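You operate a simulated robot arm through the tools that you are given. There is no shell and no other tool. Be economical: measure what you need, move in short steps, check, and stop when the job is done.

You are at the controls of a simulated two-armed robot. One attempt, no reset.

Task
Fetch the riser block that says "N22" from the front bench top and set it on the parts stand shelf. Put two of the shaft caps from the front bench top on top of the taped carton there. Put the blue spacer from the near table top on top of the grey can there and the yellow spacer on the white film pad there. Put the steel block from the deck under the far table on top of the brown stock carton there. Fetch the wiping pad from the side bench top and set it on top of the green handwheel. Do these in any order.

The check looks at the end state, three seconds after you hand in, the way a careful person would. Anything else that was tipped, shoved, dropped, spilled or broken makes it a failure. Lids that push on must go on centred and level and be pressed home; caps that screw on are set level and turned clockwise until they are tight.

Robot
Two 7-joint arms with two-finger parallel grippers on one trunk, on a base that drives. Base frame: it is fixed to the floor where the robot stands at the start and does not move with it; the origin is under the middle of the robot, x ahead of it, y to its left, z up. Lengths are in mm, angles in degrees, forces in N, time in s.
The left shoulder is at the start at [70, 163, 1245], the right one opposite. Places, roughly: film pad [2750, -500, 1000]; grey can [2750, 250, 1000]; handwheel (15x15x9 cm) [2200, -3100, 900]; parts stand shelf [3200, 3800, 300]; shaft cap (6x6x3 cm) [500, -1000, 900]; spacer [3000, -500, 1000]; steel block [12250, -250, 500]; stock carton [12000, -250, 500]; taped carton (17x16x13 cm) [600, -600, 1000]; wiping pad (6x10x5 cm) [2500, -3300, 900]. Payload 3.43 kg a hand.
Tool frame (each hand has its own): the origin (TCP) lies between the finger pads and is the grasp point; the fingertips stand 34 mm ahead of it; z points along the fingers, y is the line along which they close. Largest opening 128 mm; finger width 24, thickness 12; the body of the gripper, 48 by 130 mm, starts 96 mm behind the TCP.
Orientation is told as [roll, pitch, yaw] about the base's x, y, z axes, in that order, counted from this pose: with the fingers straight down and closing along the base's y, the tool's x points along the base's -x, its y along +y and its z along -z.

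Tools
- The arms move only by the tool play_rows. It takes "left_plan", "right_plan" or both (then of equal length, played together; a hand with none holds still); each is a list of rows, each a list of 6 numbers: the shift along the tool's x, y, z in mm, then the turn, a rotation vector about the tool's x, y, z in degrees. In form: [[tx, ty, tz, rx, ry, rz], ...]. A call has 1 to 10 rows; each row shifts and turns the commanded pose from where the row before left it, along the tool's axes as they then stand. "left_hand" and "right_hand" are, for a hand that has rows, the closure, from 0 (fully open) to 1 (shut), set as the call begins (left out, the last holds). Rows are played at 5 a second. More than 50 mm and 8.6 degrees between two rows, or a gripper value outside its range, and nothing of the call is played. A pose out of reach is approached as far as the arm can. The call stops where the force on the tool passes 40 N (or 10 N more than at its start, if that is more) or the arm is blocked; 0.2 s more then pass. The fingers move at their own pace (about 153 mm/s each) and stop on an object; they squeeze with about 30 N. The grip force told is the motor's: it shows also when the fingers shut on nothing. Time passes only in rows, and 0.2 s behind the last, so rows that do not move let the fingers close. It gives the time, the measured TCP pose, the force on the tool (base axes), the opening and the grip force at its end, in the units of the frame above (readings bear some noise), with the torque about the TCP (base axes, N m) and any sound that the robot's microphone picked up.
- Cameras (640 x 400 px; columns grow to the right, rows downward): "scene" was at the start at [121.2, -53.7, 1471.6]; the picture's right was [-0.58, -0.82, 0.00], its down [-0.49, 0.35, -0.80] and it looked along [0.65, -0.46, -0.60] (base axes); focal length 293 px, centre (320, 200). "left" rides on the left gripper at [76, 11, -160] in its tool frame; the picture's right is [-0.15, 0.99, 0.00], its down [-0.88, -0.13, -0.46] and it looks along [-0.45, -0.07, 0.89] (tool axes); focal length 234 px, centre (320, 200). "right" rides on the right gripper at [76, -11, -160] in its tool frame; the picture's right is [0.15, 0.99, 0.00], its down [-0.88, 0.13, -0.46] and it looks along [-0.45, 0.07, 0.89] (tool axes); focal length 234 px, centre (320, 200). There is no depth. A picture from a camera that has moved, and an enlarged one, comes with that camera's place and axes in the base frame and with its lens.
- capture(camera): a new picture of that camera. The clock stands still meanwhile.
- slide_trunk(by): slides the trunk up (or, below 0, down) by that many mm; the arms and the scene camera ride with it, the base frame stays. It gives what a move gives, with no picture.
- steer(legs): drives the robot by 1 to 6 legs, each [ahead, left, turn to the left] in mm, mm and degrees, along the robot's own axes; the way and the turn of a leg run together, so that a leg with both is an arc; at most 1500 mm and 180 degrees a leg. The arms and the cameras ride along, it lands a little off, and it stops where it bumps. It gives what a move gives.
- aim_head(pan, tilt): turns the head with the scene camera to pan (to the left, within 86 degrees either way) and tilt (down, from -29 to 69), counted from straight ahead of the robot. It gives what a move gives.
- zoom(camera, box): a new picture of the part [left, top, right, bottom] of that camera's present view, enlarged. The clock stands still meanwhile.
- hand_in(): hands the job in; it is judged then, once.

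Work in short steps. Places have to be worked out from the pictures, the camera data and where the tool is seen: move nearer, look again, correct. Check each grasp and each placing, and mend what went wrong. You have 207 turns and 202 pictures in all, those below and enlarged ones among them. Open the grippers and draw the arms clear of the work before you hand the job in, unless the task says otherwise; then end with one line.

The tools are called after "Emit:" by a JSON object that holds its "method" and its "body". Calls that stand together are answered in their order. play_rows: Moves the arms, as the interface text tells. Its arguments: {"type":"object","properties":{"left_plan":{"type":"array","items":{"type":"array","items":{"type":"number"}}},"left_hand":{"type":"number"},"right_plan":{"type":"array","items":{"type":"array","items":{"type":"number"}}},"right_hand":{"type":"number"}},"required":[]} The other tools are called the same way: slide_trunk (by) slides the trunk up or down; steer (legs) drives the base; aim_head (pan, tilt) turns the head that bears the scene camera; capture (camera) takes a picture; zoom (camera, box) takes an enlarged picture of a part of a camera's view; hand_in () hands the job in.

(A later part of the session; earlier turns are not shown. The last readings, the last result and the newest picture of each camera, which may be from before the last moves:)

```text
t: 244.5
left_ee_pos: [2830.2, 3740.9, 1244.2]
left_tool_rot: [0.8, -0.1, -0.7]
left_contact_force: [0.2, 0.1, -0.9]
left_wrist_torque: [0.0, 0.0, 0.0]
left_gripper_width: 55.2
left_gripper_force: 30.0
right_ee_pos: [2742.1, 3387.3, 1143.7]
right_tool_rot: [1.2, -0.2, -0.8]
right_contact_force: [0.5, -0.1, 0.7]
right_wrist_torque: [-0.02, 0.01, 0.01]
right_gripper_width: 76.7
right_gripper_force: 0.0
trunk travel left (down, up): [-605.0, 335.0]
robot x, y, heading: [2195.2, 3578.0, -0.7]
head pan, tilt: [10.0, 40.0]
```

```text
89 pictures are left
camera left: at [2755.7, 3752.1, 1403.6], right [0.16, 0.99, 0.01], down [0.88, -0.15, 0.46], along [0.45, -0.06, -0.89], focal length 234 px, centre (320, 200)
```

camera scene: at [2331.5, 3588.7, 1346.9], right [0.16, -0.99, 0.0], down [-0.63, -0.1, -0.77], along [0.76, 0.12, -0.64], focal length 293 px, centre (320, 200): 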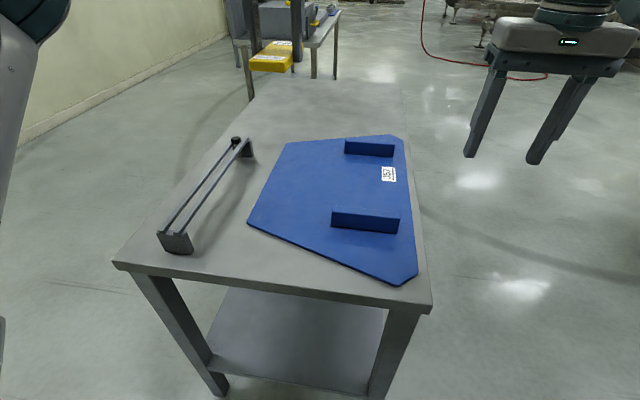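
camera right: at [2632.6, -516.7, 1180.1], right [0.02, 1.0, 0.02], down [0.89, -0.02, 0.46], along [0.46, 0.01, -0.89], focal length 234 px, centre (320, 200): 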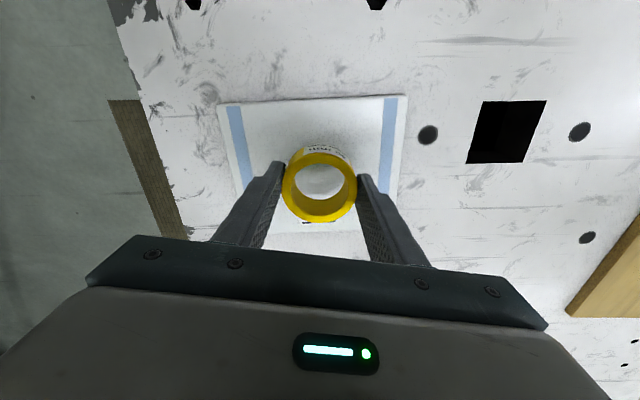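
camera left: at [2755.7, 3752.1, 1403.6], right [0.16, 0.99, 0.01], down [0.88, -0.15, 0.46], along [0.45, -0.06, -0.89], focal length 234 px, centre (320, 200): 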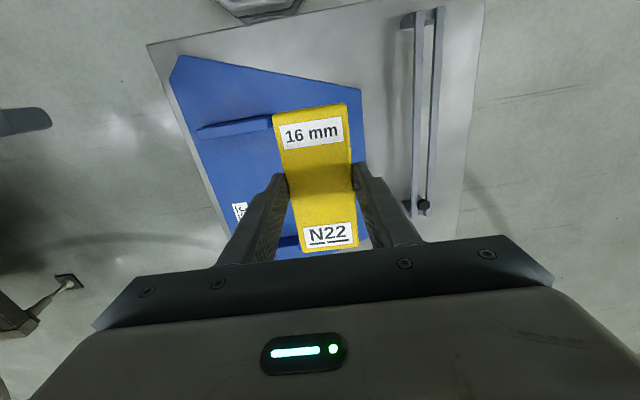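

The shelf edge is near x = 2680 and the shelf surface is at about z 265–300. I'll back away, draw both hands in and lower the left one, then drop the trunk.

Emit:
{"method": "steer", "body": {"legs": [[-560, 0, 0.8]]}}

Emit:
{"method": "play_rows", "body": {"left_plan": [[33, 0, 30, 0, 0, 0], [33, 0, 30, 0, 0, 0], [33, 0, 30, 0, 0, 0], [33, 0, 30, 0, 0, 0], [33, 0, 30, 0, 0, 0], [30, 0, 30, 0, 0, 0]], "right_plan": [[35, -10, 0, 0, 0, 0], [35, -10, 0, 0, 0, 0], [35, -10, 0, 0, 0, 0], [35, -10, 0, 0, 0, 0], [35, -10, 0, 0, 0, 0], [35, -10, 0, 0, 0, 0]]}}

Emit:
{"method": "slide_trunk", "body": {"by": -590}}

Emit:
{"method": "capture", "body": {"camera": "scene"}}

```text
t: 247.8
left_ee_pos: [2267.0, 3755.1, 1244.9]
left_tool_rot: [0.8, 0.0, 0.0]
left_contact_force: [0.4, -0.2, -1.4]
left_wrist_torque: [-0.03, 0.04, 0.0]
left_gripper_width: 55.2
left_gripper_force: 29.4
right_ee_pos: [2183.0, 3399.3, 1144.5]
right_tool_rot: [1.3, -0.4, 0.0]
right_contact_force: [-0.5, -0.1, 0.2]
right_wrist_torque: [0.0, 0.0, 0.02]
right_gripper_width: 76.7
right_gripper_force: 0.1
trunk travel left (down, up): [-605.0, 335.0]
robot x, y, heading: [1638.5, 3581.5, -0.1]
head pan, tilt: [10.0, 40.0]
```

```text
t: 249.2
left_ee_pos: [2071.4, 3761.3, 1062.7]
left_tool_rot: [0.8, -0.2, 0.1]
left_contact_force: [0.6, 0.2, -0.7]
left_wrist_torque: [-0.01, -0.06, 0.02]
left_gripper_width: 55.2
left_gripper_force: 29.6
right_ee_pos: [1971.1, 3341.5, 1140.2]
right_tool_rot: [1.1, -0.5, 0.0]
right_contact_force: [-0.3, 0.0, -0.4]
right_wrist_torque: [-0.02, -0.04, -0.06]
right_gripper_width: 77.2
right_gripper_force: 0.0
trunk travel left (down, up): [-605.0, 335.0]
robot x, y, heading: [1632.3, 3584.4, -0.2]
head pan, tilt: [10.0, 40.0]
```

```text
refused: -590 is not a number from -400 to 400
```

```text
88 pictures are left
camera scene: at [1767.9, 3595.0, 1347.2], right [0.17, -0.98, 0.0], down [-0.63, -0.11, -0.77], along [0.76, 0.13, -0.64], focal length 293 px, centre (320, 200)
```

scene: 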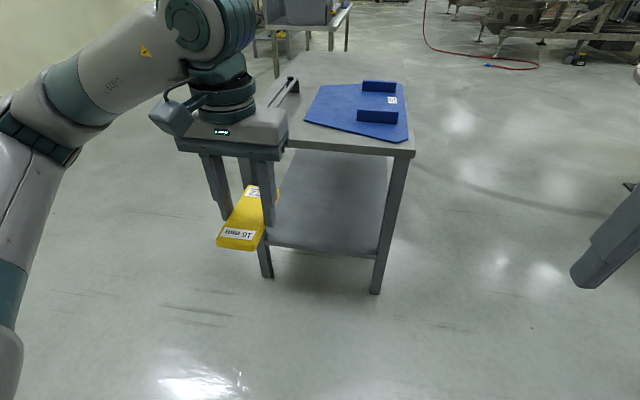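

The shelf surface is at about z = 275. I'll lower the trunk in two strokes.

Emit:
{"method": "slide_trunk", "body": {"by": -400}}

Emit:
{"method": "slide_trunk", "body": {"by": -195}}

Emit:
{"method": "capture", "body": {"camera": "scene"}}

```text
t: 253.0
left_ee_pos: [2073.8, 3761.9, 663.7]
left_tool_rot: [0.8, -0.1, 0.1]
left_contact_force: [0.1, 0.4, -2.2]
left_wrist_torque: [0.0, 0.01, 0.02]
left_gripper_width: 55.3
left_gripper_force: 29.4
right_ee_pos: [1973.1, 3340.0, 741.3]
right_tool_rot: [1.3, -0.4, 0.0]
right_contact_force: [0.2, 0.0, 0.2]
right_wrist_torque: [0.02, 0.01, 0.02]
right_gripper_width: 76.5
right_gripper_force: 0.0
trunk travel left (down, up): [-205.0, 735.0]
robot x, y, heading: [1633.0, 3585.3, 0.0]
head pan, tilt: [10.0, 40.0]
```

```text
t: 255.1
left_ee_pos: [2071.7, 3761.0, 468.0]
left_tool_rot: [0.8, -0.1, 0.0]
left_contact_force: [0.1, -0.4, -1.3]
left_wrist_torque: [-0.01, 0.0, 0.02]
left_gripper_width: 55.2
left_gripper_force: 30.4
right_ee_pos: [1972.5, 3341.4, 545.6]
right_tool_rot: [1.2, -0.2, -0.1]
right_contact_force: [-0.3, 0.4, 0.1]
right_wrist_torque: [-0.02, 0.03, 0.0]
right_gripper_width: 76.6
right_gripper_force: 0.0
trunk travel left (down, up): [-10.0, 930.0]
robot x, y, heading: [1640.6, 3584.0, 0.1]
head pan, tilt: [10.0, 40.0]
```

```text
87 pictures are left
camera scene: at [1769.5, 3595.4, 752.0], right [0.17, -0.99, 0.0], down [-0.63, -0.11, -0.77], along [0.75, 0.13, -0.64], focal length 293 px, centre (320, 200)
```

scene: 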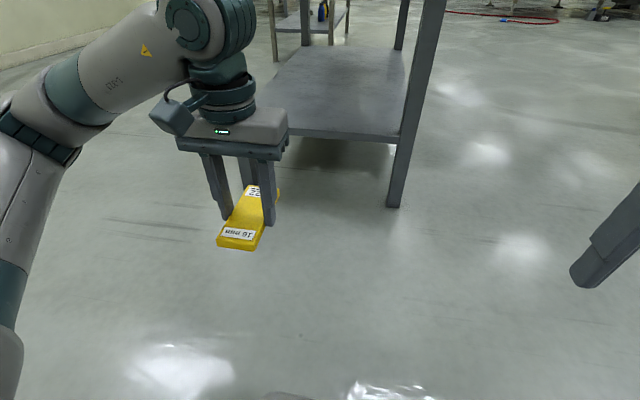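

The shelf top is at about 277 and the hand is in line with the middle of the shelf end. I'll lower the hand to clear the table top and drive in most of the way.

Emit:
{"method": "play_rows", "body": {"left_plan": [[0, 0, 40, 0, 0, 0], [0, 0, 40, 0, 0, 0], [0, 0, 0, 0, 0, 0]]}}

Emit:
{"method": "steer", "body": {"legs": [[530, 0, 0]]}}

Emit:
{"method": "aim_head", "body": {"pan": 15, "tilt": 20}}

Emit:
{"method": "capture", "body": {"camera": "scene"}}

Emit:
{"method": "capture", "body": {"camera": "left"}}

```text
t: 255.9
left_ee_pos: [2072.6, 3761.7, 386.8]
left_tool_rot: [0.7, -0.1, 0.0]
left_contact_force: [0.0, 0.0, -0.7]
left_wrist_torque: [0.0, 0.01, 0.01]
left_gripper_width: 55.2
left_gripper_force: 30.0
right_ee_pos: [1970.7, 3341.2, 546.1]
right_tool_rot: [1.2, -0.3, 0.1]
right_contact_force: [-1.0, 0.7, 0.0]
right_wrist_torque: [0.03, 0.02, 0.03]
right_gripper_width: 76.5
right_gripper_force: 0.1
trunk travel left (down, up): [-10.0, 930.0]
robot x, y, heading: [1638.0, 3582.0, -0.1]
head pan, tilt: [10.0, 40.0]
```

```text
t: 259.1
left_ee_pos: [2606.6, 3761.4, 385.7]
left_tool_rot: [0.7, 0.1, 0.1]
left_contact_force: [0.2, 0.3, -1.4]
left_wrist_torque: [0.01, 0.02, 0.01]
left_gripper_width: 55.3
left_gripper_force: 29.9
right_ee_pos: [2508.8, 3341.1, 544.9]
right_tool_rot: [1.2, -0.3, 0.3]
right_contact_force: [-0.7, 0.0, -0.5]
right_wrist_torque: [-0.01, -0.02, -0.02]
right_gripper_width: 76.8
right_gripper_force: 0.1
trunk travel left (down, up): [-10.0, 930.0]
robot x, y, heading: [2170.3, 3583.6, 0.1]
head pan, tilt: [10.0, 40.0]
stopped in leg 1: the robot was blocked; the commanded pose is now the measured one
```

```text
t: 260.0
left_ee_pos: [2606.2, 3761.0, 386.0]
left_tool_rot: [0.8, 0.2, 0.1]
left_contact_force: [-0.5, 0.0, -1.1]
left_wrist_torque: [0.03, 0.01, -0.01]
left_gripper_width: 55.1
left_gripper_force: 29.5
right_ee_pos: [2508.4, 3341.7, 545.6]
right_tool_rot: [1.2, -0.3, 0.2]
right_contact_force: [-0.1, 0.3, -0.3]
right_wrist_torque: [-0.01, -0.01, -0.01]
right_gripper_width: 76.8
right_gripper_force: 0.1
trunk travel left (down, up): [-10.0, 930.0]
robot x, y, heading: [2170.2, 3582.7, -0.1]
head pan, tilt: [15.0, 20.0]
```

```text
86 pictures are left
camera scene: at [2311.3, 3603.6, 783.3], right [0.26, -0.97, 0.0], down [-0.33, -0.09, -0.94], along [0.91, 0.24, -0.34], focal length 293 px, centre (320, 200)
```

scene: 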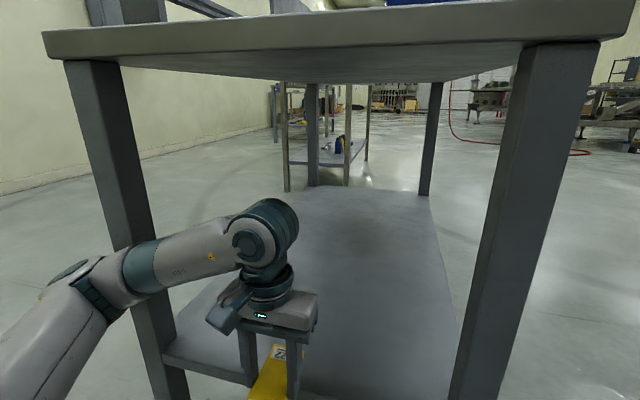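

```text
85 pictures are left
camera left: at [2531.9, 3770.2, 544.8], right [0.14, 0.99, 0.01], down [0.88, -0.13, 0.45], along [0.45, -0.05, -0.89], focal length 234 px, centre (320, 200)
```

left: 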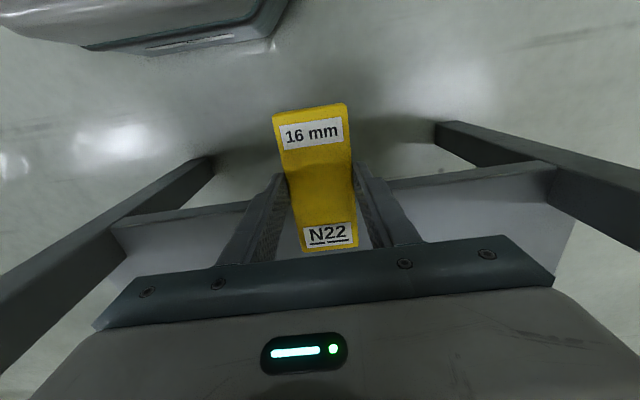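

The base travelled the full distance but reported being blocked. I'll check around both arms for what might be touching before going further.

Emit:
{"method": "aim_head", "body": {"pan": 45, "tilt": 35}}

Emit:
{"method": "capture", "body": {"camera": "scene"}}

Emit:
{"method": "capture", "body": {"camera": "right"}}

```text
t: 260.9
left_ee_pos: [2605.8, 3762.5, 384.9]
left_tool_rot: [0.8, 0.3, 0.1]
left_contact_force: [0.1, 0.1, -1.1]
left_wrist_torque: [0.01, -0.01, 0.02]
left_gripper_width: 55.2
left_gripper_force: 30.2
right_ee_pos: [2509.4, 3341.4, 546.3]
right_tool_rot: [1.3, -0.3, 0.2]
right_contact_force: [0.2, 0.1, -0.5]
right_wrist_torque: [0.02, 0.02, 0.02]
right_gripper_width: 76.7
right_gripper_force: 0.0
trunk travel left (down, up): [-10.0, 930.0]
robot x, y, heading: [2173.3, 3584.4, 0.3]
head pan, tilt: [45.0, 35.0]
```

```text
84 pictures are left
camera scene: at [2283.6, 3641.8, 759.5], right [0.71, -0.71, 0.0], down [-0.41, -0.41, -0.82], along [0.58, 0.58, -0.57], focal length 293 px, centre (320, 200)
```

scene: 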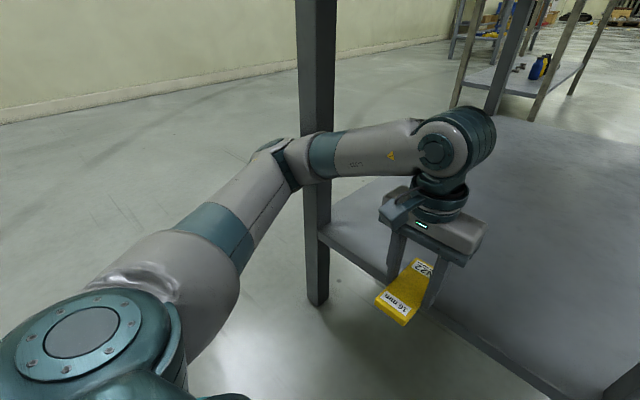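

```text
83 pictures are left
camera right: at [2431.5, 3325.4, 705.1], right [-0.15, 0.99, 0.02], down [0.88, 0.12, 0.46], along [0.46, 0.09, -0.89], focal length 234 px, centre (320, 200)
```

right: 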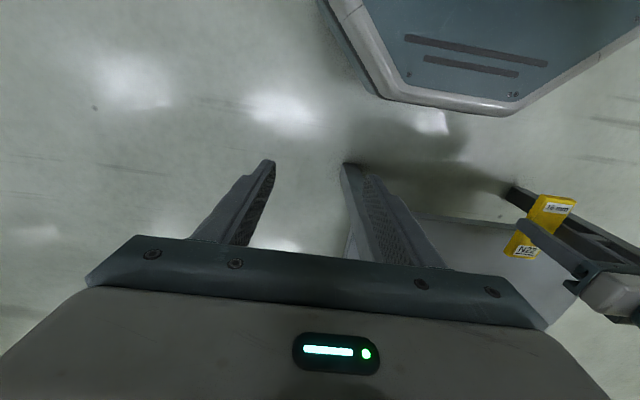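

The left elbow is right next to the stand's left leg, which is the likely contact. I'll back up, shift right 110 mm so the elbow clears, and go forward again.

Emit:
{"method": "steer", "body": {"legs": [[-60, 0, 0], [0, -110, 0]]}}

Emit:
{"method": "steer", "body": {"legs": [[150, 0, 0]]}}

Emit:
{"method": "capture", "body": {"camera": "scene"}}

```text
t: 262.7
left_ee_pos: [2547.7, 3651.0, 384.8]
left_tool_rot: [0.8, 0.2, 0.3]
left_contact_force: [-0.3, -0.4, -1.4]
left_wrist_torque: [-0.04, 0.05, 0.02]
left_gripper_width: 55.6
left_gripper_force: 29.9
right_ee_pos: [2449.7, 3230.9, 545.5]
right_tool_rot: [1.2, -0.3, 0.3]
right_contact_force: [-0.1, -0.1, 0.5]
right_wrist_torque: [-0.02, 0.0, 0.0]
right_gripper_width: 76.6
right_gripper_force: 0.0
trunk travel left (down, up): [-10.0, 930.0]
robot x, y, heading: [2110.7, 3470.6, 0.2]
head pan, tilt: [45.0, 35.0]
```

```text
t: 264.0
left_ee_pos: [2697.4, 3652.5, 384.9]
left_tool_rot: [0.7, 0.3, 0.3]
left_contact_force: [0.3, 0.2, -1.8]
left_wrist_torque: [-0.01, 0.06, -0.01]
left_gripper_width: 55.3
left_gripper_force: 30.0
right_ee_pos: [2600.6, 3232.6, 546.2]
right_tool_rot: [1.2, -0.2, 0.3]
right_contact_force: [-0.6, -0.4, -0.1]
right_wrist_torque: [0.01, -0.03, -0.01]
right_gripper_width: 76.7
right_gripper_force: 0.1
trunk travel left (down, up): [-10.0, 930.0]
robot x, y, heading: [2262.0, 3472.8, 0.0]
head pan, tilt: [45.0, 35.0]
```

```text
82 pictures are left
camera scene: at [2374.4, 3532.5, 759.5], right [0.71, -0.7, 0.0], down [-0.4, -0.41, -0.82], along [0.58, 0.58, -0.57], focal length 293 px, centre (320, 200)
```

scene: 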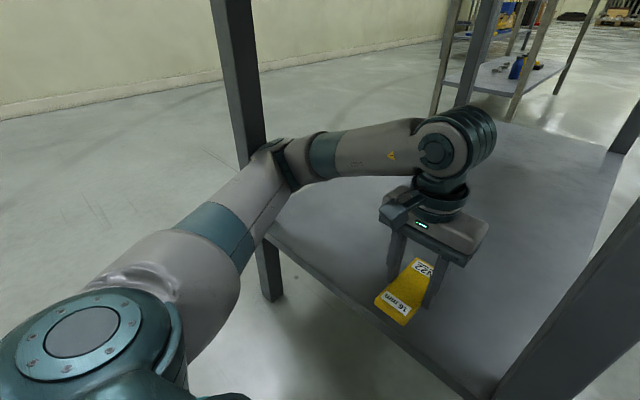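

It is clear now. I'll go 60 mm more with the base, then extend the arm 50 mm so the whole block is over the shelf.

Emit:
{"method": "steer", "body": {"legs": [[60, 0, 0]]}}

Emit:
{"method": "play_rows", "body": {"left_plan": [[-25, 0, 0, 0, 0, 0], [-25, 0, 0, 0, 0, 0], [0, 0, 20, 0, 0, 0], [0, 0, 15, 0, 0, 0], [0, 0, 0, 0, 0, 0]]}}

Emit:
{"method": "capture", "body": {"camera": "left"}}

Emit:
{"method": "aim_head", "body": {"pan": 25, "tilt": 35}}

Emit:
{"method": "capture", "body": {"camera": "scene"}}

```text
t: 265.0
left_ee_pos: [2757.4, 3652.7, 385.6]
left_tool_rot: [0.7, 0.2, 0.3]
left_contact_force: [-0.1, 0.7, -1.4]
left_wrist_torque: [-0.02, 0.05, -0.04]
left_gripper_width: 55.1
left_gripper_force: 29.5
right_ee_pos: [2660.7, 3232.4, 545.4]
right_tool_rot: [1.2, -0.3, 0.2]
right_contact_force: [0.9, -0.4, -0.4]
right_wrist_torque: [0.01, 0.0, 0.02]
right_gripper_width: 76.7
right_gripper_force: 0.0
trunk travel left (down, up): [-10.0, 930.0]
robot x, y, heading: [2323.0, 3474.4, 0.2]
head pan, tilt: [45.0, 35.0]
```

```text
t: 266.2
left_ee_pos: [2807.6, 3654.4, 351.2]
left_tool_rot: [0.9, 0.2, 0.3]
left_contact_force: [0.8, -0.6, -1.4]
left_wrist_torque: [0.01, -0.01, 0.04]
left_gripper_width: 55.1
left_gripper_force: 30.0
right_ee_pos: [2659.4, 3232.1, 545.2]
right_tool_rot: [1.1, -0.3, 0.3]
right_contact_force: [0.0, -0.1, 0.9]
right_wrist_torque: [0.01, 0.01, 0.0]
right_gripper_width: 76.7
right_gripper_force: 0.0
trunk travel left (down, up): [-10.0, 930.0]
robot x, y, heading: [2323.2, 3471.8, 0.1]
head pan, tilt: [45.0, 35.0]
```

```text
81 pictures are left
camera left: at [2732.9, 3663.0, 510.3], right [0.14, 0.99, 0.01], down [0.88, -0.13, 0.45], along [0.45, -0.05, -0.89], focal length 234 px, centre (320, 200)
```

left: 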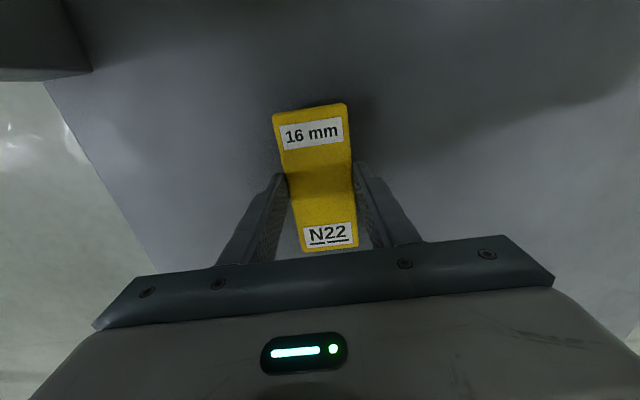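

```text
t: 267.0
left_ee_pos: [2807.6, 3653.9, 350.3]
left_tool_rot: [0.9, 0.2, 0.3]
left_contact_force: [0.6, 0.2, -1.2]
left_wrist_torque: [0.01, 0.0, 0.0]
left_gripper_width: 55.3
left_gripper_force: 30.0
right_ee_pos: [2661.5, 3232.2, 545.6]
right_tool_rot: [1.2, -0.3, 0.1]
right_contact_force: [0.2, -0.4, -0.1]
right_wrist_torque: [0.03, -0.01, 0.03]
right_gripper_width: 76.7
right_gripper_force: 0.0
trunk travel left (down, up): [-10.0, 930.0]
robot x, y, heading: [2322.3, 3472.4, 0.1]
head pan, tilt: [25.0, 35.0]
```

```text
80 pictures are left
camera scene: at [2452.4, 3507.8, 759.5], right [0.43, -0.9, 0.0], down [-0.52, -0.24, -0.82], along [0.74, 0.35, -0.57], focal length 293 px, centre (320, 200)
```

scene: 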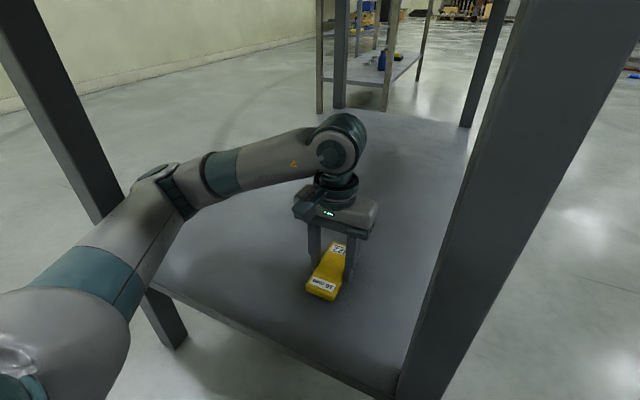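

The block is well over the shelf. I'll lower toward contact.

Emit:
{"method": "play_rows", "body": {"left_plan": [[0, 0, 12, 0, 0, 0], [0, 0, 8, 0, 0, 0], [0, 0, 5, 0, 0, 0], [0, 0, 3, 0, 0, 0], [0, 0, 3, 0, 0, 0], [0, 0, 3, 0, 0, 0]]}}

```text
t: 267.8
left_ee_pos: [2807.8, 3653.7, 334.2]
left_tool_rot: [0.6, -0.3, 0.2]
left_contact_force: [-7.2, -0.6, 24.7]
left_wrist_torque: [-0.36, 1.04, -0.29]
left_gripper_width: 55.5
left_gripper_force: 30.4
right_ee_pos: [2659.0, 3232.2, 545.9]
right_tool_rot: [1.2, -0.4, 0.4]
right_contact_force: [-0.6, -0.1, -0.3]
right_wrist_torque: [0.02, -0.02, 0.04]
right_gripper_width: 76.8
right_gripper_force: 0.0
trunk travel left (down, up): [-10.0, 930.0]
robot x, y, heading: [2320.8, 3472.6, 0.6]
head pan, tilt: [25.0, 35.0]
stopped in row 3 (left hand): the force on the tool passed its limit (the readings are from after the stop); the commanded pose is now the measured one
```

Contact at TCP 334, so the shelf is at 300. I'll release, rise a bit, then check.

Emit:
{"method": "play_rows", "body": {"left_plan": [[0, 0, -2, 0, 0, 0], [0, 0, 0, 0, 0, 0]]}}

Emit:
{"method": "play_rows", "body": {"left_plan": [[0, 0, 0, 0, 0, 0], [0, 0, 0, 0, 0, 0], [0, 0, -10, 0, 0, 0], [0, 0, -25, 0, 0, 0], [0, 0, -25, 0, 0, 0]], "left_hand": 0.4}}

Emit:
{"method": "capture", "body": {"camera": "scene"}}

Emit:
{"method": "capture", "body": {"camera": "left"}}

```text
t: 268.4
left_ee_pos: [2806.8, 3653.9, 333.3]
left_tool_rot: [0.5, -0.2, 0.2]
left_contact_force: [-8.6, -0.9, 16.2]
left_wrist_torque: [-0.53, -0.21, -0.25]
left_gripper_width: 55.6
left_gripper_force: 30.2
right_ee_pos: [2660.0, 3230.8, 546.2]
right_tool_rot: [1.1, -0.4, 0.5]
right_contact_force: [-0.3, 0.4, -0.3]
right_wrist_torque: [0.03, -0.02, 0.01]
right_gripper_width: 77.0
right_gripper_force: 0.1
trunk travel left (down, up): [-10.0, 930.0]
robot x, y, heading: [2324.1, 3469.3, 0.3]
head pan, tilt: [25.0, 35.0]
```

```text
t: 269.6
left_ee_pos: [2809.4, 3653.0, 393.4]
left_tool_rot: [0.6, -0.1, 0.3]
left_contact_force: [-0.1, -0.4, -0.2]
left_wrist_torque: [-0.03, 0.0, 0.03]
left_gripper_width: 76.9
left_gripper_force: 0.0
right_ee_pos: [2660.2, 3232.2, 545.1]
right_tool_rot: [1.3, -0.3, 0.3]
right_contact_force: [0.7, -0.2, 1.1]
right_wrist_torque: [0.0, 0.0, 0.02]
right_gripper_width: 76.7
right_gripper_force: 0.1
trunk travel left (down, up): [-10.0, 930.0]
robot x, y, heading: [2325.0, 3477.8, 0.1]
head pan, tilt: [25.0, 35.0]
```

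```text
79 pictures are left
camera scene: at [2452.4, 3507.7, 759.4], right [0.43, -0.9, 0.0], down [-0.52, -0.24, -0.82], along [0.74, 0.35, -0.57], focal length 293 px, centre (320, 200)
```

scene: 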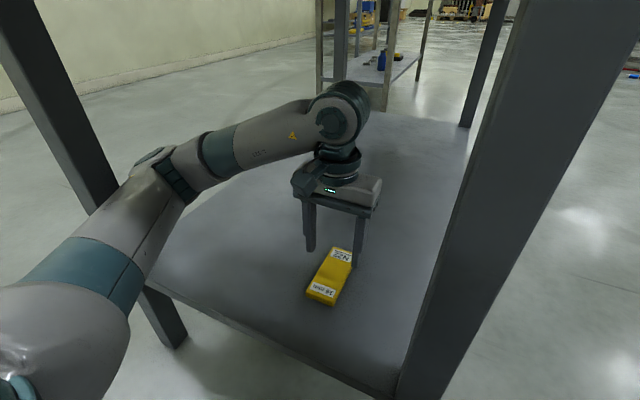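

```text
78 pictures are left
camera left: at [2733.0, 3662.1, 552.7], right [0.14, 0.99, 0.01], down [0.88, -0.13, 0.46], along [0.45, -0.06, -0.89], focal length 234 px, centre (320, 200)
```

left: 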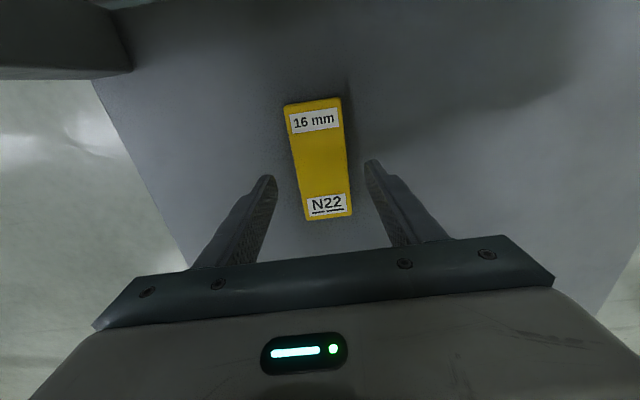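

N22 lies flat on the shelf. I'll back out, raise the trunk for a view, and plan the long drive to the far table.

Emit:
{"method": "steer", "body": {"legs": [[-650, 0, 0], [0, -620, 0]]}}

Emit:
{"method": "slide_trunk", "body": {"by": 400}}

Emit:
{"method": "aim_head", "body": {"pan": -10, "tilt": 8}}

Emit:
{"method": "capture", "body": {"camera": "scene"}}

```text
t: 276.2
left_ee_pos: [2172.4, 3036.9, 393.0]
left_tool_rot: [0.5, -0.1, 0.6]
left_contact_force: [0.4, 0.0, 0.1]
left_wrist_torque: [0.0, -0.02, 0.02]
left_gripper_width: 76.9
left_gripper_force: 0.0
right_ee_pos: [2026.4, 2614.7, 545.6]
right_tool_rot: [1.2, -0.3, 0.6]
right_contact_force: [-0.8, 0.2, -0.7]
right_wrist_torque: [-0.01, -0.02, -0.01]
right_gripper_width: 76.7
right_gripper_force: 0.0
trunk travel left (down, up): [-10.0, 930.0]
robot x, y, heading: [1687.6, 2852.5, 0.3]
head pan, tilt: [25.0, 35.0]
```

```text
t: 280.0
left_ee_pos: [2171.6, 3034.9, 792.4]
left_tool_rot: [0.6, -0.2, 0.5]
left_contact_force: [-0.8, 1.4, -0.4]
left_wrist_torque: [-0.02, -0.02, -0.04]
left_gripper_width: 76.7
left_gripper_force: 0.1
right_ee_pos: [2026.1, 2614.2, 946.0]
right_tool_rot: [1.2, -0.2, 0.6]
right_contact_force: [-0.3, 0.3, 0.3]
right_wrist_torque: [-0.01, 0.0, -0.03]
right_gripper_width: 76.7
right_gripper_force: 0.1
trunk travel left (down, up): [-410.0, 530.0]
robot x, y, heading: [1688.7, 2853.7, 0.5]
head pan, tilt: [25.0, 35.0]
```

```text
t: 281.1
left_ee_pos: [2172.4, 3036.0, 793.4]
left_tool_rot: [0.6, -0.1, 0.5]
left_contact_force: [0.7, 0.6, 0.3]
left_wrist_torque: [0.02, 0.03, -0.01]
left_gripper_width: 76.8
left_gripper_force: 0.1
right_ee_pos: [2025.6, 2615.1, 946.2]
right_tool_rot: [1.2, -0.3, 0.6]
right_contact_force: [-0.2, 0.3, 0.4]
right_wrist_torque: [0.01, -0.03, -0.03]
right_gripper_width: 76.6
right_gripper_force: 0.0
trunk travel left (down, up): [-410.0, 530.0]
robot x, y, heading: [1687.5, 2856.9, 0.4]
head pan, tilt: [-10.0, 8.0]
```

```text
77 pictures are left
camera scene: at [1828.5, 2835.9, 1202.8], right [-0.16, -0.99, 0.0], down [-0.14, 0.02, -0.99], along [0.98, -0.16, -0.14], focal length 293 px, centre (320, 200)
```

scene: 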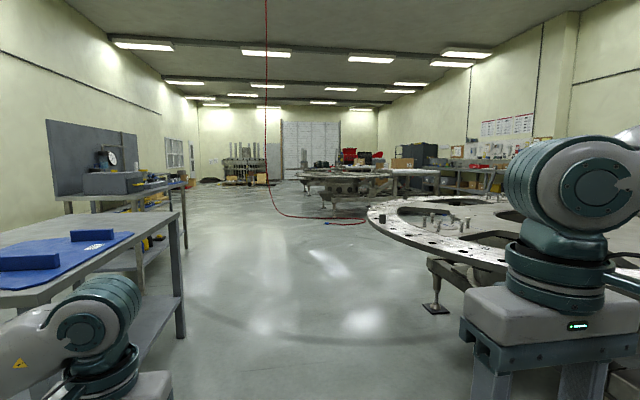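

The north aisle is clear, apart from a red hose on the floor beyond x ≈ 7000. I'll go east to x ≈ 5500 and look south from there.

Emit:
{"method": "steer", "body": {"legs": [[0, 120, 0], [1400, 0, 0], [1400, 0, 0], [1000, 0, 0]]}}

Emit:
{"method": "aim_head", "body": {"pan": -65, "tilt": 12}}

Emit:
{"method": "capture", "body": {"camera": "scene"}}

Emit:
{"method": "aim_head", "body": {"pan": -15, "tilt": 12}}

Emit:
{"method": "capture", "body": {"camera": "scene"}}

```text
t: 285.1
left_ee_pos: [2649.8, 3169.5, 789.0]
left_tool_rot: [1.3, 0.8, 1.8]
left_contact_force: [1.0, -0.2, -0.4]
left_wrist_torque: [-0.02, 0.04, -0.03]
left_gripper_width: 77.0
left_gripper_force: 0.1
right_ee_pos: [2514.3, 2741.7, 947.1]
right_tool_rot: [1.5, -0.7, 1.8]
right_contact_force: [0.2, -0.1, 0.6]
right_wrist_torque: [0.02, 0.02, -0.01]
right_gripper_width: 77.0
right_gripper_force: 0.1
trunk travel left (down, up): [-410.0, 530.0]
robot x, y, heading: [2178.0, 2977.5, 1.9]
head pan, tilt: [-10.0, 8.0]
stopped in leg 2: the robot was blocked; the commanded pose is now the measured one
```

```text
t: 286.4
left_ee_pos: [2649.3, 3169.2, 787.8]
left_tool_rot: [1.2, 0.8, 1.7]
left_contact_force: [0.3, 0.0, 1.6]
left_wrist_torque: [0.0, 0.02, -0.03]
left_gripper_width: 76.7
left_gripper_force: 0.0
right_ee_pos: [2514.3, 2743.8, 947.5]
right_tool_rot: [1.5, -0.9, 1.5]
right_contact_force: [0.3, 0.2, 0.7]
right_wrist_torque: [0.01, 0.0, 0.02]
right_gripper_width: 76.8
right_gripper_force: 0.1
trunk travel left (down, up): [-410.0, 530.0]
robot x, y, heading: [2179.4, 2979.2, 1.5]
head pan, tilt: [-65.0, 12.0]
```

```text
76 pictures are left
camera scene: at [2259.1, 2890.2, 1197.0], right [-0.89, -0.45, -0.01], down [-0.08, 0.19, -0.98], along [0.44, -0.87, -0.21], focal length 293 px, centre (320, 200)
```

scene: 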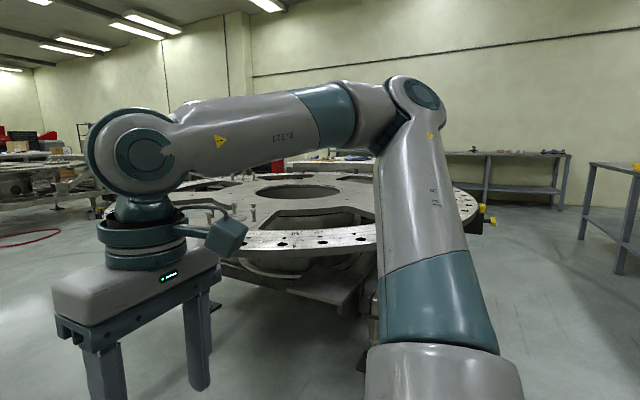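

```text
t: 287.6
left_ee_pos: [2649.3, 3169.1, 787.0]
left_tool_rot: [1.3, 0.7, 1.7]
left_contact_force: [0.1, -0.5, 0.3]
left_wrist_torque: [-0.02, 0.0, 0.01]
left_gripper_width: 76.8
left_gripper_force: 0.0
right_ee_pos: [2514.0, 2742.3, 949.1]
right_tool_rot: [1.5, -1.0, 1.7]
right_contact_force: [0.1, -0.4, 0.5]
right_wrist_torque: [-0.04, 0.0, -0.01]
right_gripper_width: 76.6
right_gripper_force: 0.1
trunk travel left (down, up): [-410.0, 530.0]
robot x, y, heading: [2179.0, 2980.9, 1.4]
head pan, tilt: [-15.0, 12.0]
```

```text
75 pictures are left
camera scene: at [2308.1, 2952.2, 1197.8], right [-0.23, -0.97, -0.01], down [-0.19, 0.05, -0.98], along [0.95, -0.23, -0.2], focal length 293 px, centre (320, 200)
```

scene: 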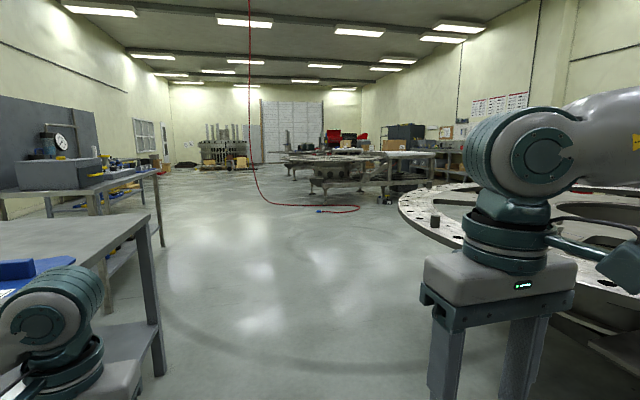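

The left elbow touched the stand's corner. I'll back off, raise the trunk so the arms clear everything, and move right before going on.

Emit:
{"method": "steer", "body": {"legs": [[-200, 0, 0], [0, -100, -1.5]]}}

Emit:
{"method": "slide_trunk", "body": {"by": 400}}

Emit:
{"method": "aim_head", "body": {"pan": 40, "tilt": 30}}

Emit:
{"method": "capture", "body": {"camera": "scene"}}

```text
t: 289.9
left_ee_pos: [2468.6, 3053.7, 782.0]
left_tool_rot: [1.1, 1.4, 0.0]
left_contact_force: [-0.2, -0.4, 0.3]
left_wrist_torque: [0.05, 0.02, -0.01]
left_gripper_width: 76.3
left_gripper_force: 0.0
right_ee_pos: [2323.4, 2631.3, 945.5]
right_tool_rot: [1.3, -0.1, 0.2]
right_contact_force: [-0.2, 0.1, -0.8]
right_wrist_torque: [0.05, 0.0, -0.02]
right_gripper_width: 76.7
right_gripper_force: 0.0
trunk travel left (down, up): [-410.0, 530.0]
robot x, y, heading: [1987.3, 2877.1, -0.2]
head pan, tilt: [-15.0, 12.0]
```

```text
t: 293.7
left_ee_pos: [2468.3, 3054.1, 1182.5]
left_tool_rot: [1.0, 1.4, 0.0]
left_contact_force: [0.2, 0.0, 0.4]
left_wrist_torque: [0.02, 0.0, 0.03]
left_gripper_width: 77.0
left_gripper_force: 0.1
right_ee_pos: [2324.3, 2632.5, 1344.7]
right_tool_rot: [1.1, -0.2, 0.1]
right_contact_force: [0.0, 0.4, -0.4]
right_wrist_torque: [-0.02, -0.01, -0.02]
right_gripper_width: 76.5
right_gripper_force: 0.0
trunk travel left (down, up): [-810.0, 130.0]
robot x, y, heading: [1989.1, 2873.9, 0.1]
head pan, tilt: [-15.0, 12.0]
```

```text
t: 295.0
left_ee_pos: [2468.5, 3054.5, 1181.6]
left_tool_rot: [1.0, 1.5, 0.1]
left_contact_force: [-0.3, 0.3, 0.4]
left_wrist_torque: [0.03, 0.0, 0.02]
left_gripper_width: 76.6
left_gripper_force: 0.0
right_ee_pos: [2323.0, 2633.6, 1345.7]
right_tool_rot: [1.2, -0.2, 0.0]
right_contact_force: [0.1, 0.7, -0.3]
right_wrist_torque: [0.02, -0.01, -0.01]
right_gripper_width: 76.5
right_gripper_force: 0.0
trunk travel left (down, up): [-810.0, 130.0]
robot x, y, heading: [1985.1, 2874.2, 0.1]
head pan, tilt: [40.0, 30.0]
```

```text
74 pictures are left
camera scene: at [2105.7, 2930.3, 1567.3], right [0.64, -0.77, 0.0], down [-0.38, -0.32, -0.87], along [0.66, 0.56, -0.5], focal length 293 px, centre (320, 200)
```

scene: 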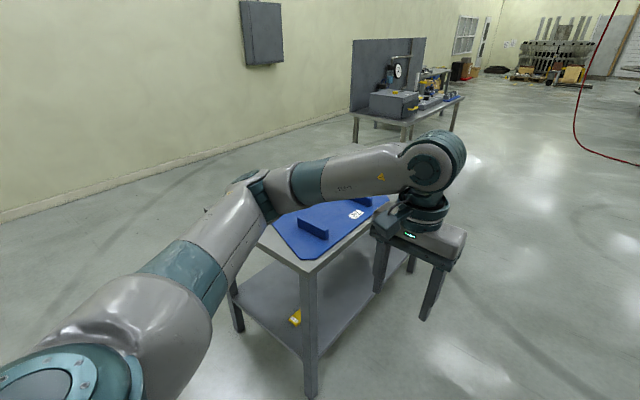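

The stand and N22 are unchanged. The arms are now well above the stand, so I'll continue east.

Emit:
{"method": "steer", "body": {"legs": [[1400, 0, 0], [1400, 0, 0], [900, 0, 0]]}}

Emit:
{"method": "aim_head", "body": {"pan": -60, "tilt": 12}}

Emit:
{"method": "capture", "body": {"camera": "scene"}}

Emit:
{"method": "aim_head", "body": {"pan": -10, "tilt": 12}}

Emit:
{"method": "capture", "body": {"camera": "scene"}}

```text
t: 312.8
left_ee_pos: [6145.9, 3067.7, 1183.1]
left_tool_rot: [1.0, 1.3, 0.4]
left_contact_force: [-0.2, 1.5, 0.1]
left_wrist_torque: [-0.03, 0.0, 0.03]
left_gripper_width: 76.9
left_gripper_force: 0.0
right_ee_pos: [6003.8, 2644.6, 1346.3]
right_tool_rot: [1.2, -0.4, 0.5]
right_contact_force: [-0.3, 0.1, 0.2]
right_wrist_torque: [-0.03, -0.02, -0.02]
right_gripper_width: 76.8
right_gripper_force: 0.0
trunk travel left (down, up): [-810.0, 130.0]
robot x, y, heading: [5662.5, 2882.4, 0.6]
head pan, tilt: [40.0, 30.0]
```

```text
t: 314.5
left_ee_pos: [6146.9, 3067.4, 1183.1]
left_tool_rot: [1.0, 1.4, 0.4]
left_contact_force: [0.2, -0.1, 0.4]
left_wrist_torque: [-0.02, -0.03, 0.0]
left_gripper_width: 76.5
left_gripper_force: 0.0
right_ee_pos: [6003.5, 2645.0, 1343.7]
right_tool_rot: [1.2, -0.1, 0.5]
right_contact_force: [0.4, -0.2, 0.6]
right_wrist_torque: [-0.03, -0.03, 0.01]
right_gripper_width: 76.5
right_gripper_force: 0.0
trunk travel left (down, up): [-810.0, 130.0]
robot x, y, heading: [5658.0, 2884.9, 0.3]
head pan, tilt: [-60.0, 12.0]
```

```text
73 pictures are left
camera scene: at [5762.5, 2801.1, 1596.4], right [-0.86, -0.51, 0.0], down [-0.11, 0.18, -0.98], along [0.5, -0.84, -0.21], focal length 293 px, centre (320, 200)
```

scene: 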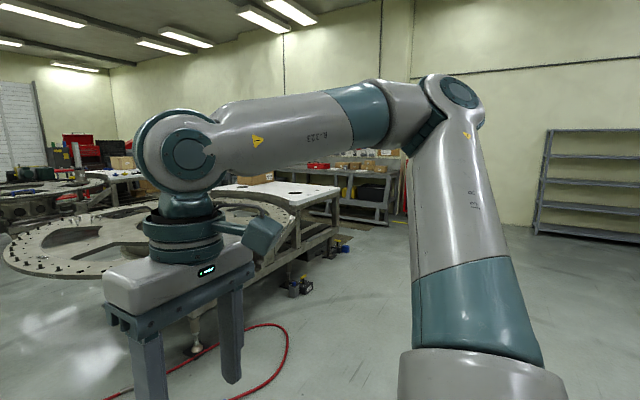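

```text
t: 315.7
left_ee_pos: [6147.0, 3066.3, 1182.4]
left_tool_rot: [1.0, 1.4, 0.4]
left_contact_force: [-0.3, -1.1, 0.8]
left_wrist_torque: [-0.02, 0.0, 0.01]
left_gripper_width: 77.0
left_gripper_force: 0.0
right_ee_pos: [6004.6, 2644.2, 1345.0]
right_tool_rot: [1.1, -0.2, 0.5]
right_contact_force: [-1.0, 0.2, 0.7]
right_wrist_torque: [-0.02, 0.01, -0.03]
right_gripper_width: 76.6
right_gripper_force: 0.0
trunk travel left (down, up): [-810.0, 130.0]
robot x, y, heading: [5665.2, 2884.2, 0.1]
head pan, tilt: [-10.0, 12.0]
```

```text
72 pictures are left
camera scene: at [5807.2, 2865.8, 1596.4], right [-0.17, -0.99, 0.0], down [-0.21, 0.03, -0.98], along [0.96, -0.16, -0.21], focal length 293 px, centre (320, 200)
```

scene: 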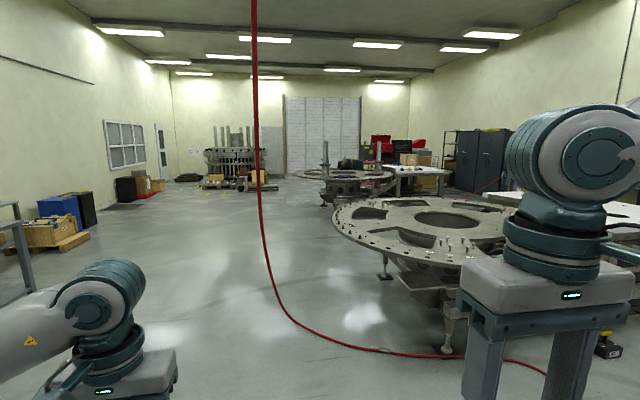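

The far white table sits at about x 11300–12500 past structure 2, and the hose lies between. I'll turn south here, in the clear gap at x ≈ 5600, to reach the south aisle.

Emit:
{"method": "steer", "body": {"legs": [[0, 0, -90], [1450, 0, 0], [1450, 0, 0], [1450, 0, 0]]}}

Emit:
{"method": "aim_head", "body": {"pan": 75, "tilt": 15}}

Emit:
{"method": "capture", "body": {"camera": "scene"}}

```text
t: 340.4
left_ee_pos: [6054.3, -1945.9, 1183.6]
left_tool_rot: [1.0, 1.4, -86.0]
left_contact_force: [0.2, 1.1, -0.9]
left_wrist_torque: [0.01, 0.0, -0.01]
left_gripper_width: 76.7
left_gripper_force: 0.1
right_ee_pos: [5622.2, -1828.0, 1345.8]
right_tool_rot: [1.2, -0.3, -85.9]
right_contact_force: [-0.3, 0.4, -0.1]
right_wrist_torque: [-0.01, -0.02, 0.0]
right_gripper_width: 76.7
right_gripper_force: 0.0
trunk travel left (down, up): [-810.0, 130.0]
robot x, y, heading: [5839.8, -1478.0, -85.9]
head pan, tilt: [-10.0, 12.0]
```

```text
t: 341.9
left_ee_pos: [6053.5, -1944.8, 1182.6]
left_tool_rot: [1.0, 1.3, -86.0]
left_contact_force: [0.1, 0.3, -0.2]
left_wrist_torque: [0.0, -0.01, 0.01]
left_gripper_width: 76.7
left_gripper_force: 0.0
right_ee_pos: [5622.9, -1828.0, 1345.1]
right_tool_rot: [1.2, -0.1, -85.9]
right_contact_force: [-0.2, 0.4, -0.3]
right_wrist_torque: [0.0, -0.02, -0.04]
right_gripper_width: 77.0
right_gripper_force: 0.0
trunk travel left (down, up): [-810.0, 130.0]
robot x, y, heading: [5843.3, -1473.4, -85.8]
head pan, tilt: [75.0, 15.0]
```

```text
71 pictures are left
camera scene: at [5936.6, -1546.8, 1591.5], right [-0.19, -0.98, 0.0], down [-0.25, 0.05, -0.97], along [0.95, -0.18, -0.26], focal length 293 px, centre (320, 200)
```

scene: 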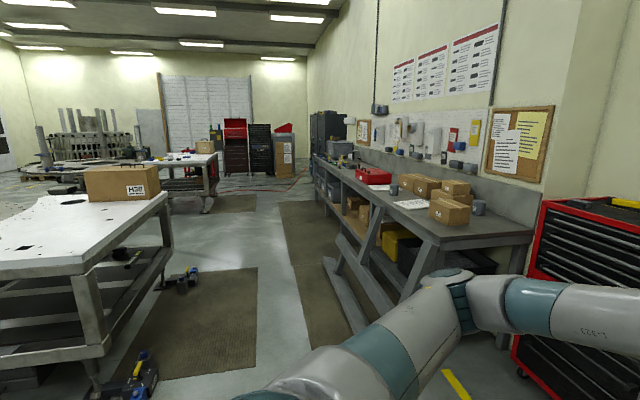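

The south aisle is clear at y ≈ -1500, and the far table is visible ahead on the left. I'll turn to +x and drive about 4.4 m.

Emit:
{"method": "steer", "body": {"legs": [[0, 0, 85.8], [1450, 0, 0], [1450, 0, 0], [1450, 0, 0]]}}

Emit:
{"method": "aim_head", "body": {"pan": 20, "tilt": 20}}

Emit:
{"method": "capture", "body": {"camera": "scene"}}

```text
t: 366.4
left_ee_pos: [10668.7, -1467.5, 1183.9]
left_tool_rot: [0.9, 1.3, -2.0]
left_contact_force: [0.4, -0.9, -0.8]
left_wrist_torque: [0.02, 0.01, 0.03]
left_gripper_width: 76.7
left_gripper_force: 0.0
right_ee_pos: [10507.3, -1882.5, 1347.4]
right_tool_rot: [1.0, -0.3, -2.0]
right_contact_force: [-0.3, -0.1, -0.2]
right_wrist_torque: [-0.01, -0.03, 0.0]
right_gripper_width: 76.8
right_gripper_force: 0.0
trunk travel left (down, up): [-810.0, 130.0]
robot x, y, heading: [10178.7, -1631.1, -2.0]
head pan, tilt: [75.0, 15.0]
```

```text
t: 367.6
left_ee_pos: [10670.5, -1475.6, 1184.9]
left_tool_rot: [1.4, 1.3, -2.1]
left_contact_force: [-0.4, -0.3, -0.5]
left_wrist_torque: [-0.04, -0.04, -0.03]
left_gripper_width: 76.7
left_gripper_force: 0.1
right_ee_pos: [10507.8, -1891.2, 1346.1]
right_tool_rot: [1.5, -0.2, -2.0]
right_contact_force: [-1.0, 0.2, 0.1]
right_wrist_torque: [0.03, -0.01, -0.01]
right_gripper_width: 76.5
right_gripper_force: 0.0
trunk travel left (down, up): [-810.0, 130.0]
robot x, y, heading: [10183.2, -1632.3, -2.1]
head pan, tilt: [20.0, 20.0]
```

```text
70 pictures are left
camera scene: at [10320.2, -1593.0, 1584.4], right [0.31, -0.95, 0.01], down [-0.33, -0.11, -0.94], along [0.89, 0.29, -0.34], focal length 293 px, centre (320, 200)
```

scene: 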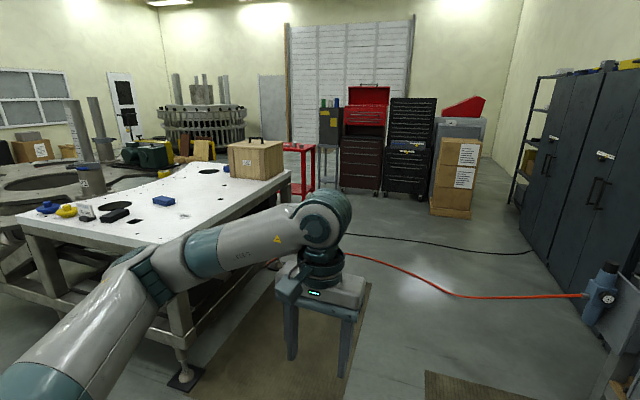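

The far table spans x 11240–12425, with its -y face at about y -670. I'll drive alongside it, turn to face it, and lower the trunk to look into the deck underneath.

Emit:
{"method": "steer", "body": {"legs": [[1450, 0, 2], [300, 0, 0], [0, 0, 90]]}}

Emit:
{"method": "slide_trunk", "body": {"by": -400}}

Emit:
{"method": "aim_head", "body": {"pan": 0, "tilt": 15}}

Emit:
{"method": "capture", "body": {"camera": "scene"}}

```text
t: 380.2
left_ee_pos: [11727.0, -1156.8, 1183.3]
left_tool_rot: [1.3, 1.5, 91.0]
left_contact_force: [-1.6, -0.2, 0.2]
left_wrist_torque: [0.02, -0.02, 0.01]
left_gripper_width: 76.5
left_gripper_force: 0.1
right_ee_pos: [12152.0, -1296.8, 1343.5]
right_tool_rot: [1.7, -0.2, 91.2]
right_contact_force: [0.1, 0.7, -0.2]
right_wrist_torque: [-0.02, 0.01, -0.02]
right_gripper_width: 77.0
right_gripper_force: 0.1
trunk travel left (down, up): [-810.0, 130.0]
robot x, y, heading: [11907.0, -1639.7, 91.0]
head pan, tilt: [20.0, 20.0]
```

```text
t: 384.0
left_ee_pos: [11725.9, -1166.9, 788.0]
left_tool_rot: [1.5, 1.1, 91.0]
left_contact_force: [-0.2, -0.5, -0.7]
left_wrist_torque: [0.0, -0.02, 0.03]
left_gripper_width: 76.7
left_gripper_force: 0.1
right_ee_pos: [12152.3, -1307.8, 946.3]
right_tool_rot: [1.5, -0.5, 91.1]
right_contact_force: [0.2, 0.0, -0.5]
right_wrist_torque: [-0.01, -0.01, 0.02]
right_gripper_width: 77.0
right_gripper_force: 0.0
trunk travel left (down, up): [-410.0, 530.0]
robot x, y, heading: [11908.3, -1638.5, 91.2]
head pan, tilt: [20.0, 20.0]
```

```text
t: 384.8
left_ee_pos: [11726.4, -1167.9, 786.8]
left_tool_rot: [1.5, 1.0, 90.9]
left_contact_force: [-0.5, -0.3, -1.2]
left_wrist_torque: [0.0, 0.03, 0.01]
left_gripper_width: 76.7
left_gripper_force: 0.0
right_ee_pos: [12152.1, -1307.4, 945.6]
right_tool_rot: [1.7, -0.7, 91.2]
right_contact_force: [-0.4, 0.1, -0.2]
right_wrist_torque: [-0.01, 0.01, -0.02]
right_gripper_width: 76.9
right_gripper_force: 0.1
trunk travel left (down, up): [-410.0, 530.0]
robot x, y, heading: [11902.8, -1637.8, 91.0]
head pan, tilt: [0.0, 15.0]
```

```text
69 pictures are left
camera scene: at [11903.5, -1489.5, 1191.6], right [1.0, 0.02, 0.0], down [0.0, -0.27, -0.96], along [-0.02, 0.96, -0.27], focal length 293 px, centre (320, 200)
```

scene: 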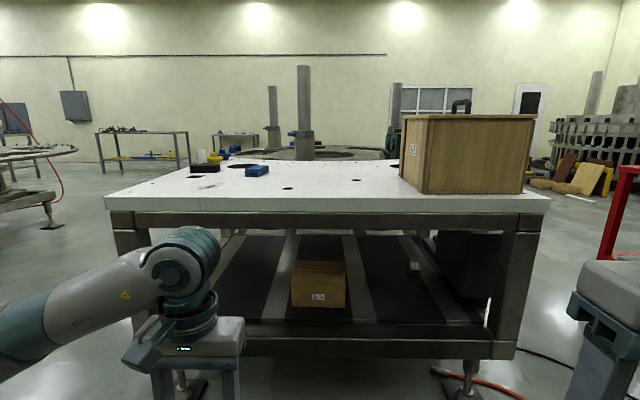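

I can see the deck with the brown stock carton. I'll zoom in to find the steel block and judge the opening.

Emit:
{"method": "zoom", "body": {"camera": "scene", "box": [210, 210, 530, 370]}}

```text
2.00 times, centred on (370, 290) of scene
camera zoom: at [11903.5, -1489.5, 1191.6], right [1.0, 0.02, 0.0], down [0.0, -0.27, -0.96], along [-0.02, 0.96, -0.27], focal length 586 px, centre (220, 20)
```

zoom: 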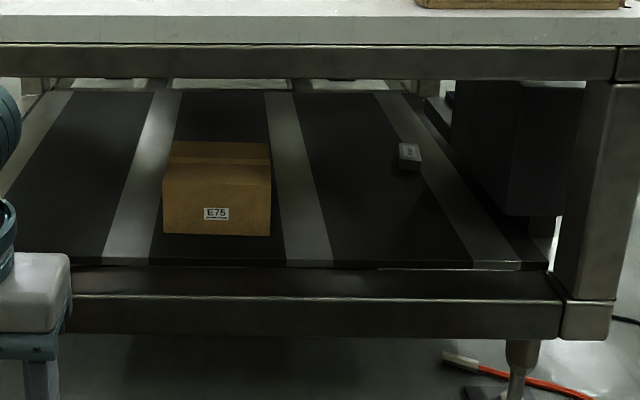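

The steel block is at about [12312, -279] on the deck (z ≈ 490), under a beam at about z 868. The carton is at about [11875, -450] with its top near 610. The gripper has to go in tilted forward, so I'll lower the trunk and tilt the left tool about 50° here in free space.

Emit:
{"method": "slide_trunk", "body": {"by": -240}}

Emit:
{"method": "play_rows", "body": {"left_plan": [[0, 0, 0, 0, -8.4, 0], [0, 0, 0, 0, -8.4, 0], [0, 0, 0, 0, -8.4, 0], [0, 0, 0, 0, -8.4, 0], [0, 0, 0, 0, -8.4, 0], [0, 0, 0, 0, -8.4, 0], [0, 0, 0, 0, 0, 0]], "left_hand": 0.35}}

Emit:
{"method": "capture", "body": {"camera": "left"}}

Emit:
{"method": "aim_head", "body": {"pan": 20, "tilt": 15}}

Emit:
{"method": "capture", "body": {"camera": "scene"}}

```text
t: 387.3
left_ee_pos: [11727.3, -1167.8, 547.2]
left_tool_rot: [1.4, 1.0, 91.0]
left_contact_force: [0.8, 0.6, 0.3]
left_wrist_torque: [0.0, 0.02, 0.01]
left_gripper_width: 76.9
left_gripper_force: 0.1
right_ee_pos: [12150.9, -1308.0, 705.8]
right_tool_rot: [1.6, -0.7, 91.1]
right_contact_force: [0.1, -0.1, 0.7]
right_wrist_torque: [-0.02, 0.0, 0.01]
right_gripper_width: 77.1
right_gripper_force: 0.1
trunk travel left (down, up): [-170.0, 770.0]
robot x, y, heading: [11905.2, -1638.7, 91.2]
head pan, tilt: [0.0, 15.0]
```

```text
t: 388.9
left_ee_pos: [11745.6, -1096.3, 557.6]
left_tool_rot: [2.4, -49.2, 89.3]
left_contact_force: [0.3, -0.1, 0.5]
left_wrist_torque: [0.03, -0.01, -0.02]
left_gripper_width: 83.4
left_gripper_force: 0.2
left hand out of reach, approached as far as the arm can: row 4, 5, 6
right_ee_pos: [12152.0, -1308.0, 706.1]
right_tool_rot: [1.6, -0.7, 91.1]
right_contact_force: [-0.2, 0.1, 0.2]
right_wrist_torque: [-0.01, 0.02, 0.02]
right_gripper_width: 76.9
right_gripper_force: 0.1
trunk travel left (down, up): [-170.0, 770.0]
robot x, y, heading: [11905.4, -1638.1, 90.8]
head pan, tilt: [0.0, 15.0]
```

```text
67 pictures are left
camera left: at [11739.9, -1265.9, 604.4], right [-0.99, 0.08, 0.14], down [0.15, 0.23, 0.96], along [0.04, 0.97, -0.24], focal length 234 px, centre (320, 200)
```

left: 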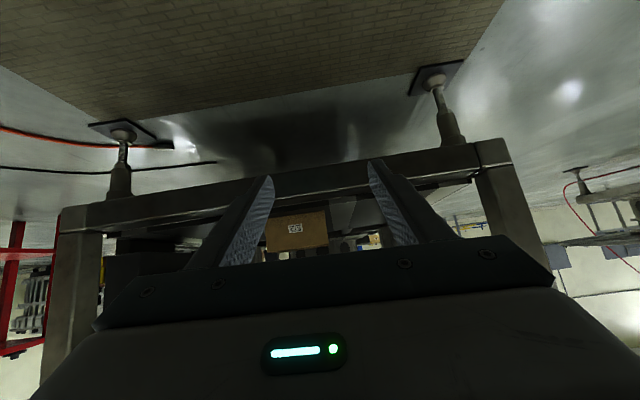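

```text
t: 389.8
left_ee_pos: [11746.3, -1096.9, 557.1]
left_tool_rot: [2.3, -49.3, 89.2]
left_contact_force: [-0.6, 0.1, 0.4]
left_wrist_torque: [0.0, -0.01, 0.03]
left_gripper_width: 83.3
left_gripper_force: 0.0
right_ee_pos: [12151.8, -1308.0, 706.4]
right_tool_rot: [1.6, -0.6, 91.1]
right_contact_force: [-1.0, 0.4, -0.3]
right_wrist_torque: [0.02, 0.02, 0.0]
right_gripper_width: 77.0
right_gripper_force: 0.0
trunk travel left (down, up): [-170.0, 770.0]
robot x, y, heading: [11902.3, -1639.3, 90.9]
head pan, tilt: [20.0, 15.0]
```

```text
66 pictures are left
camera scene: at [11871.7, -1497.8, 951.7], right [0.93, 0.36, 0.0], down [0.09, -0.25, -0.96], along [-0.35, 0.9, -0.27], focal length 293 px, centre (320, 200)
```

scene: 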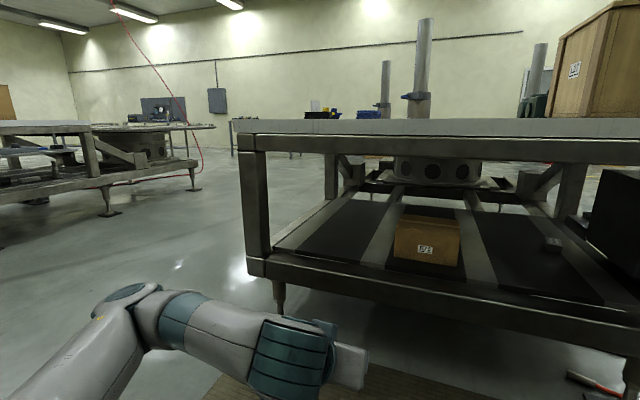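

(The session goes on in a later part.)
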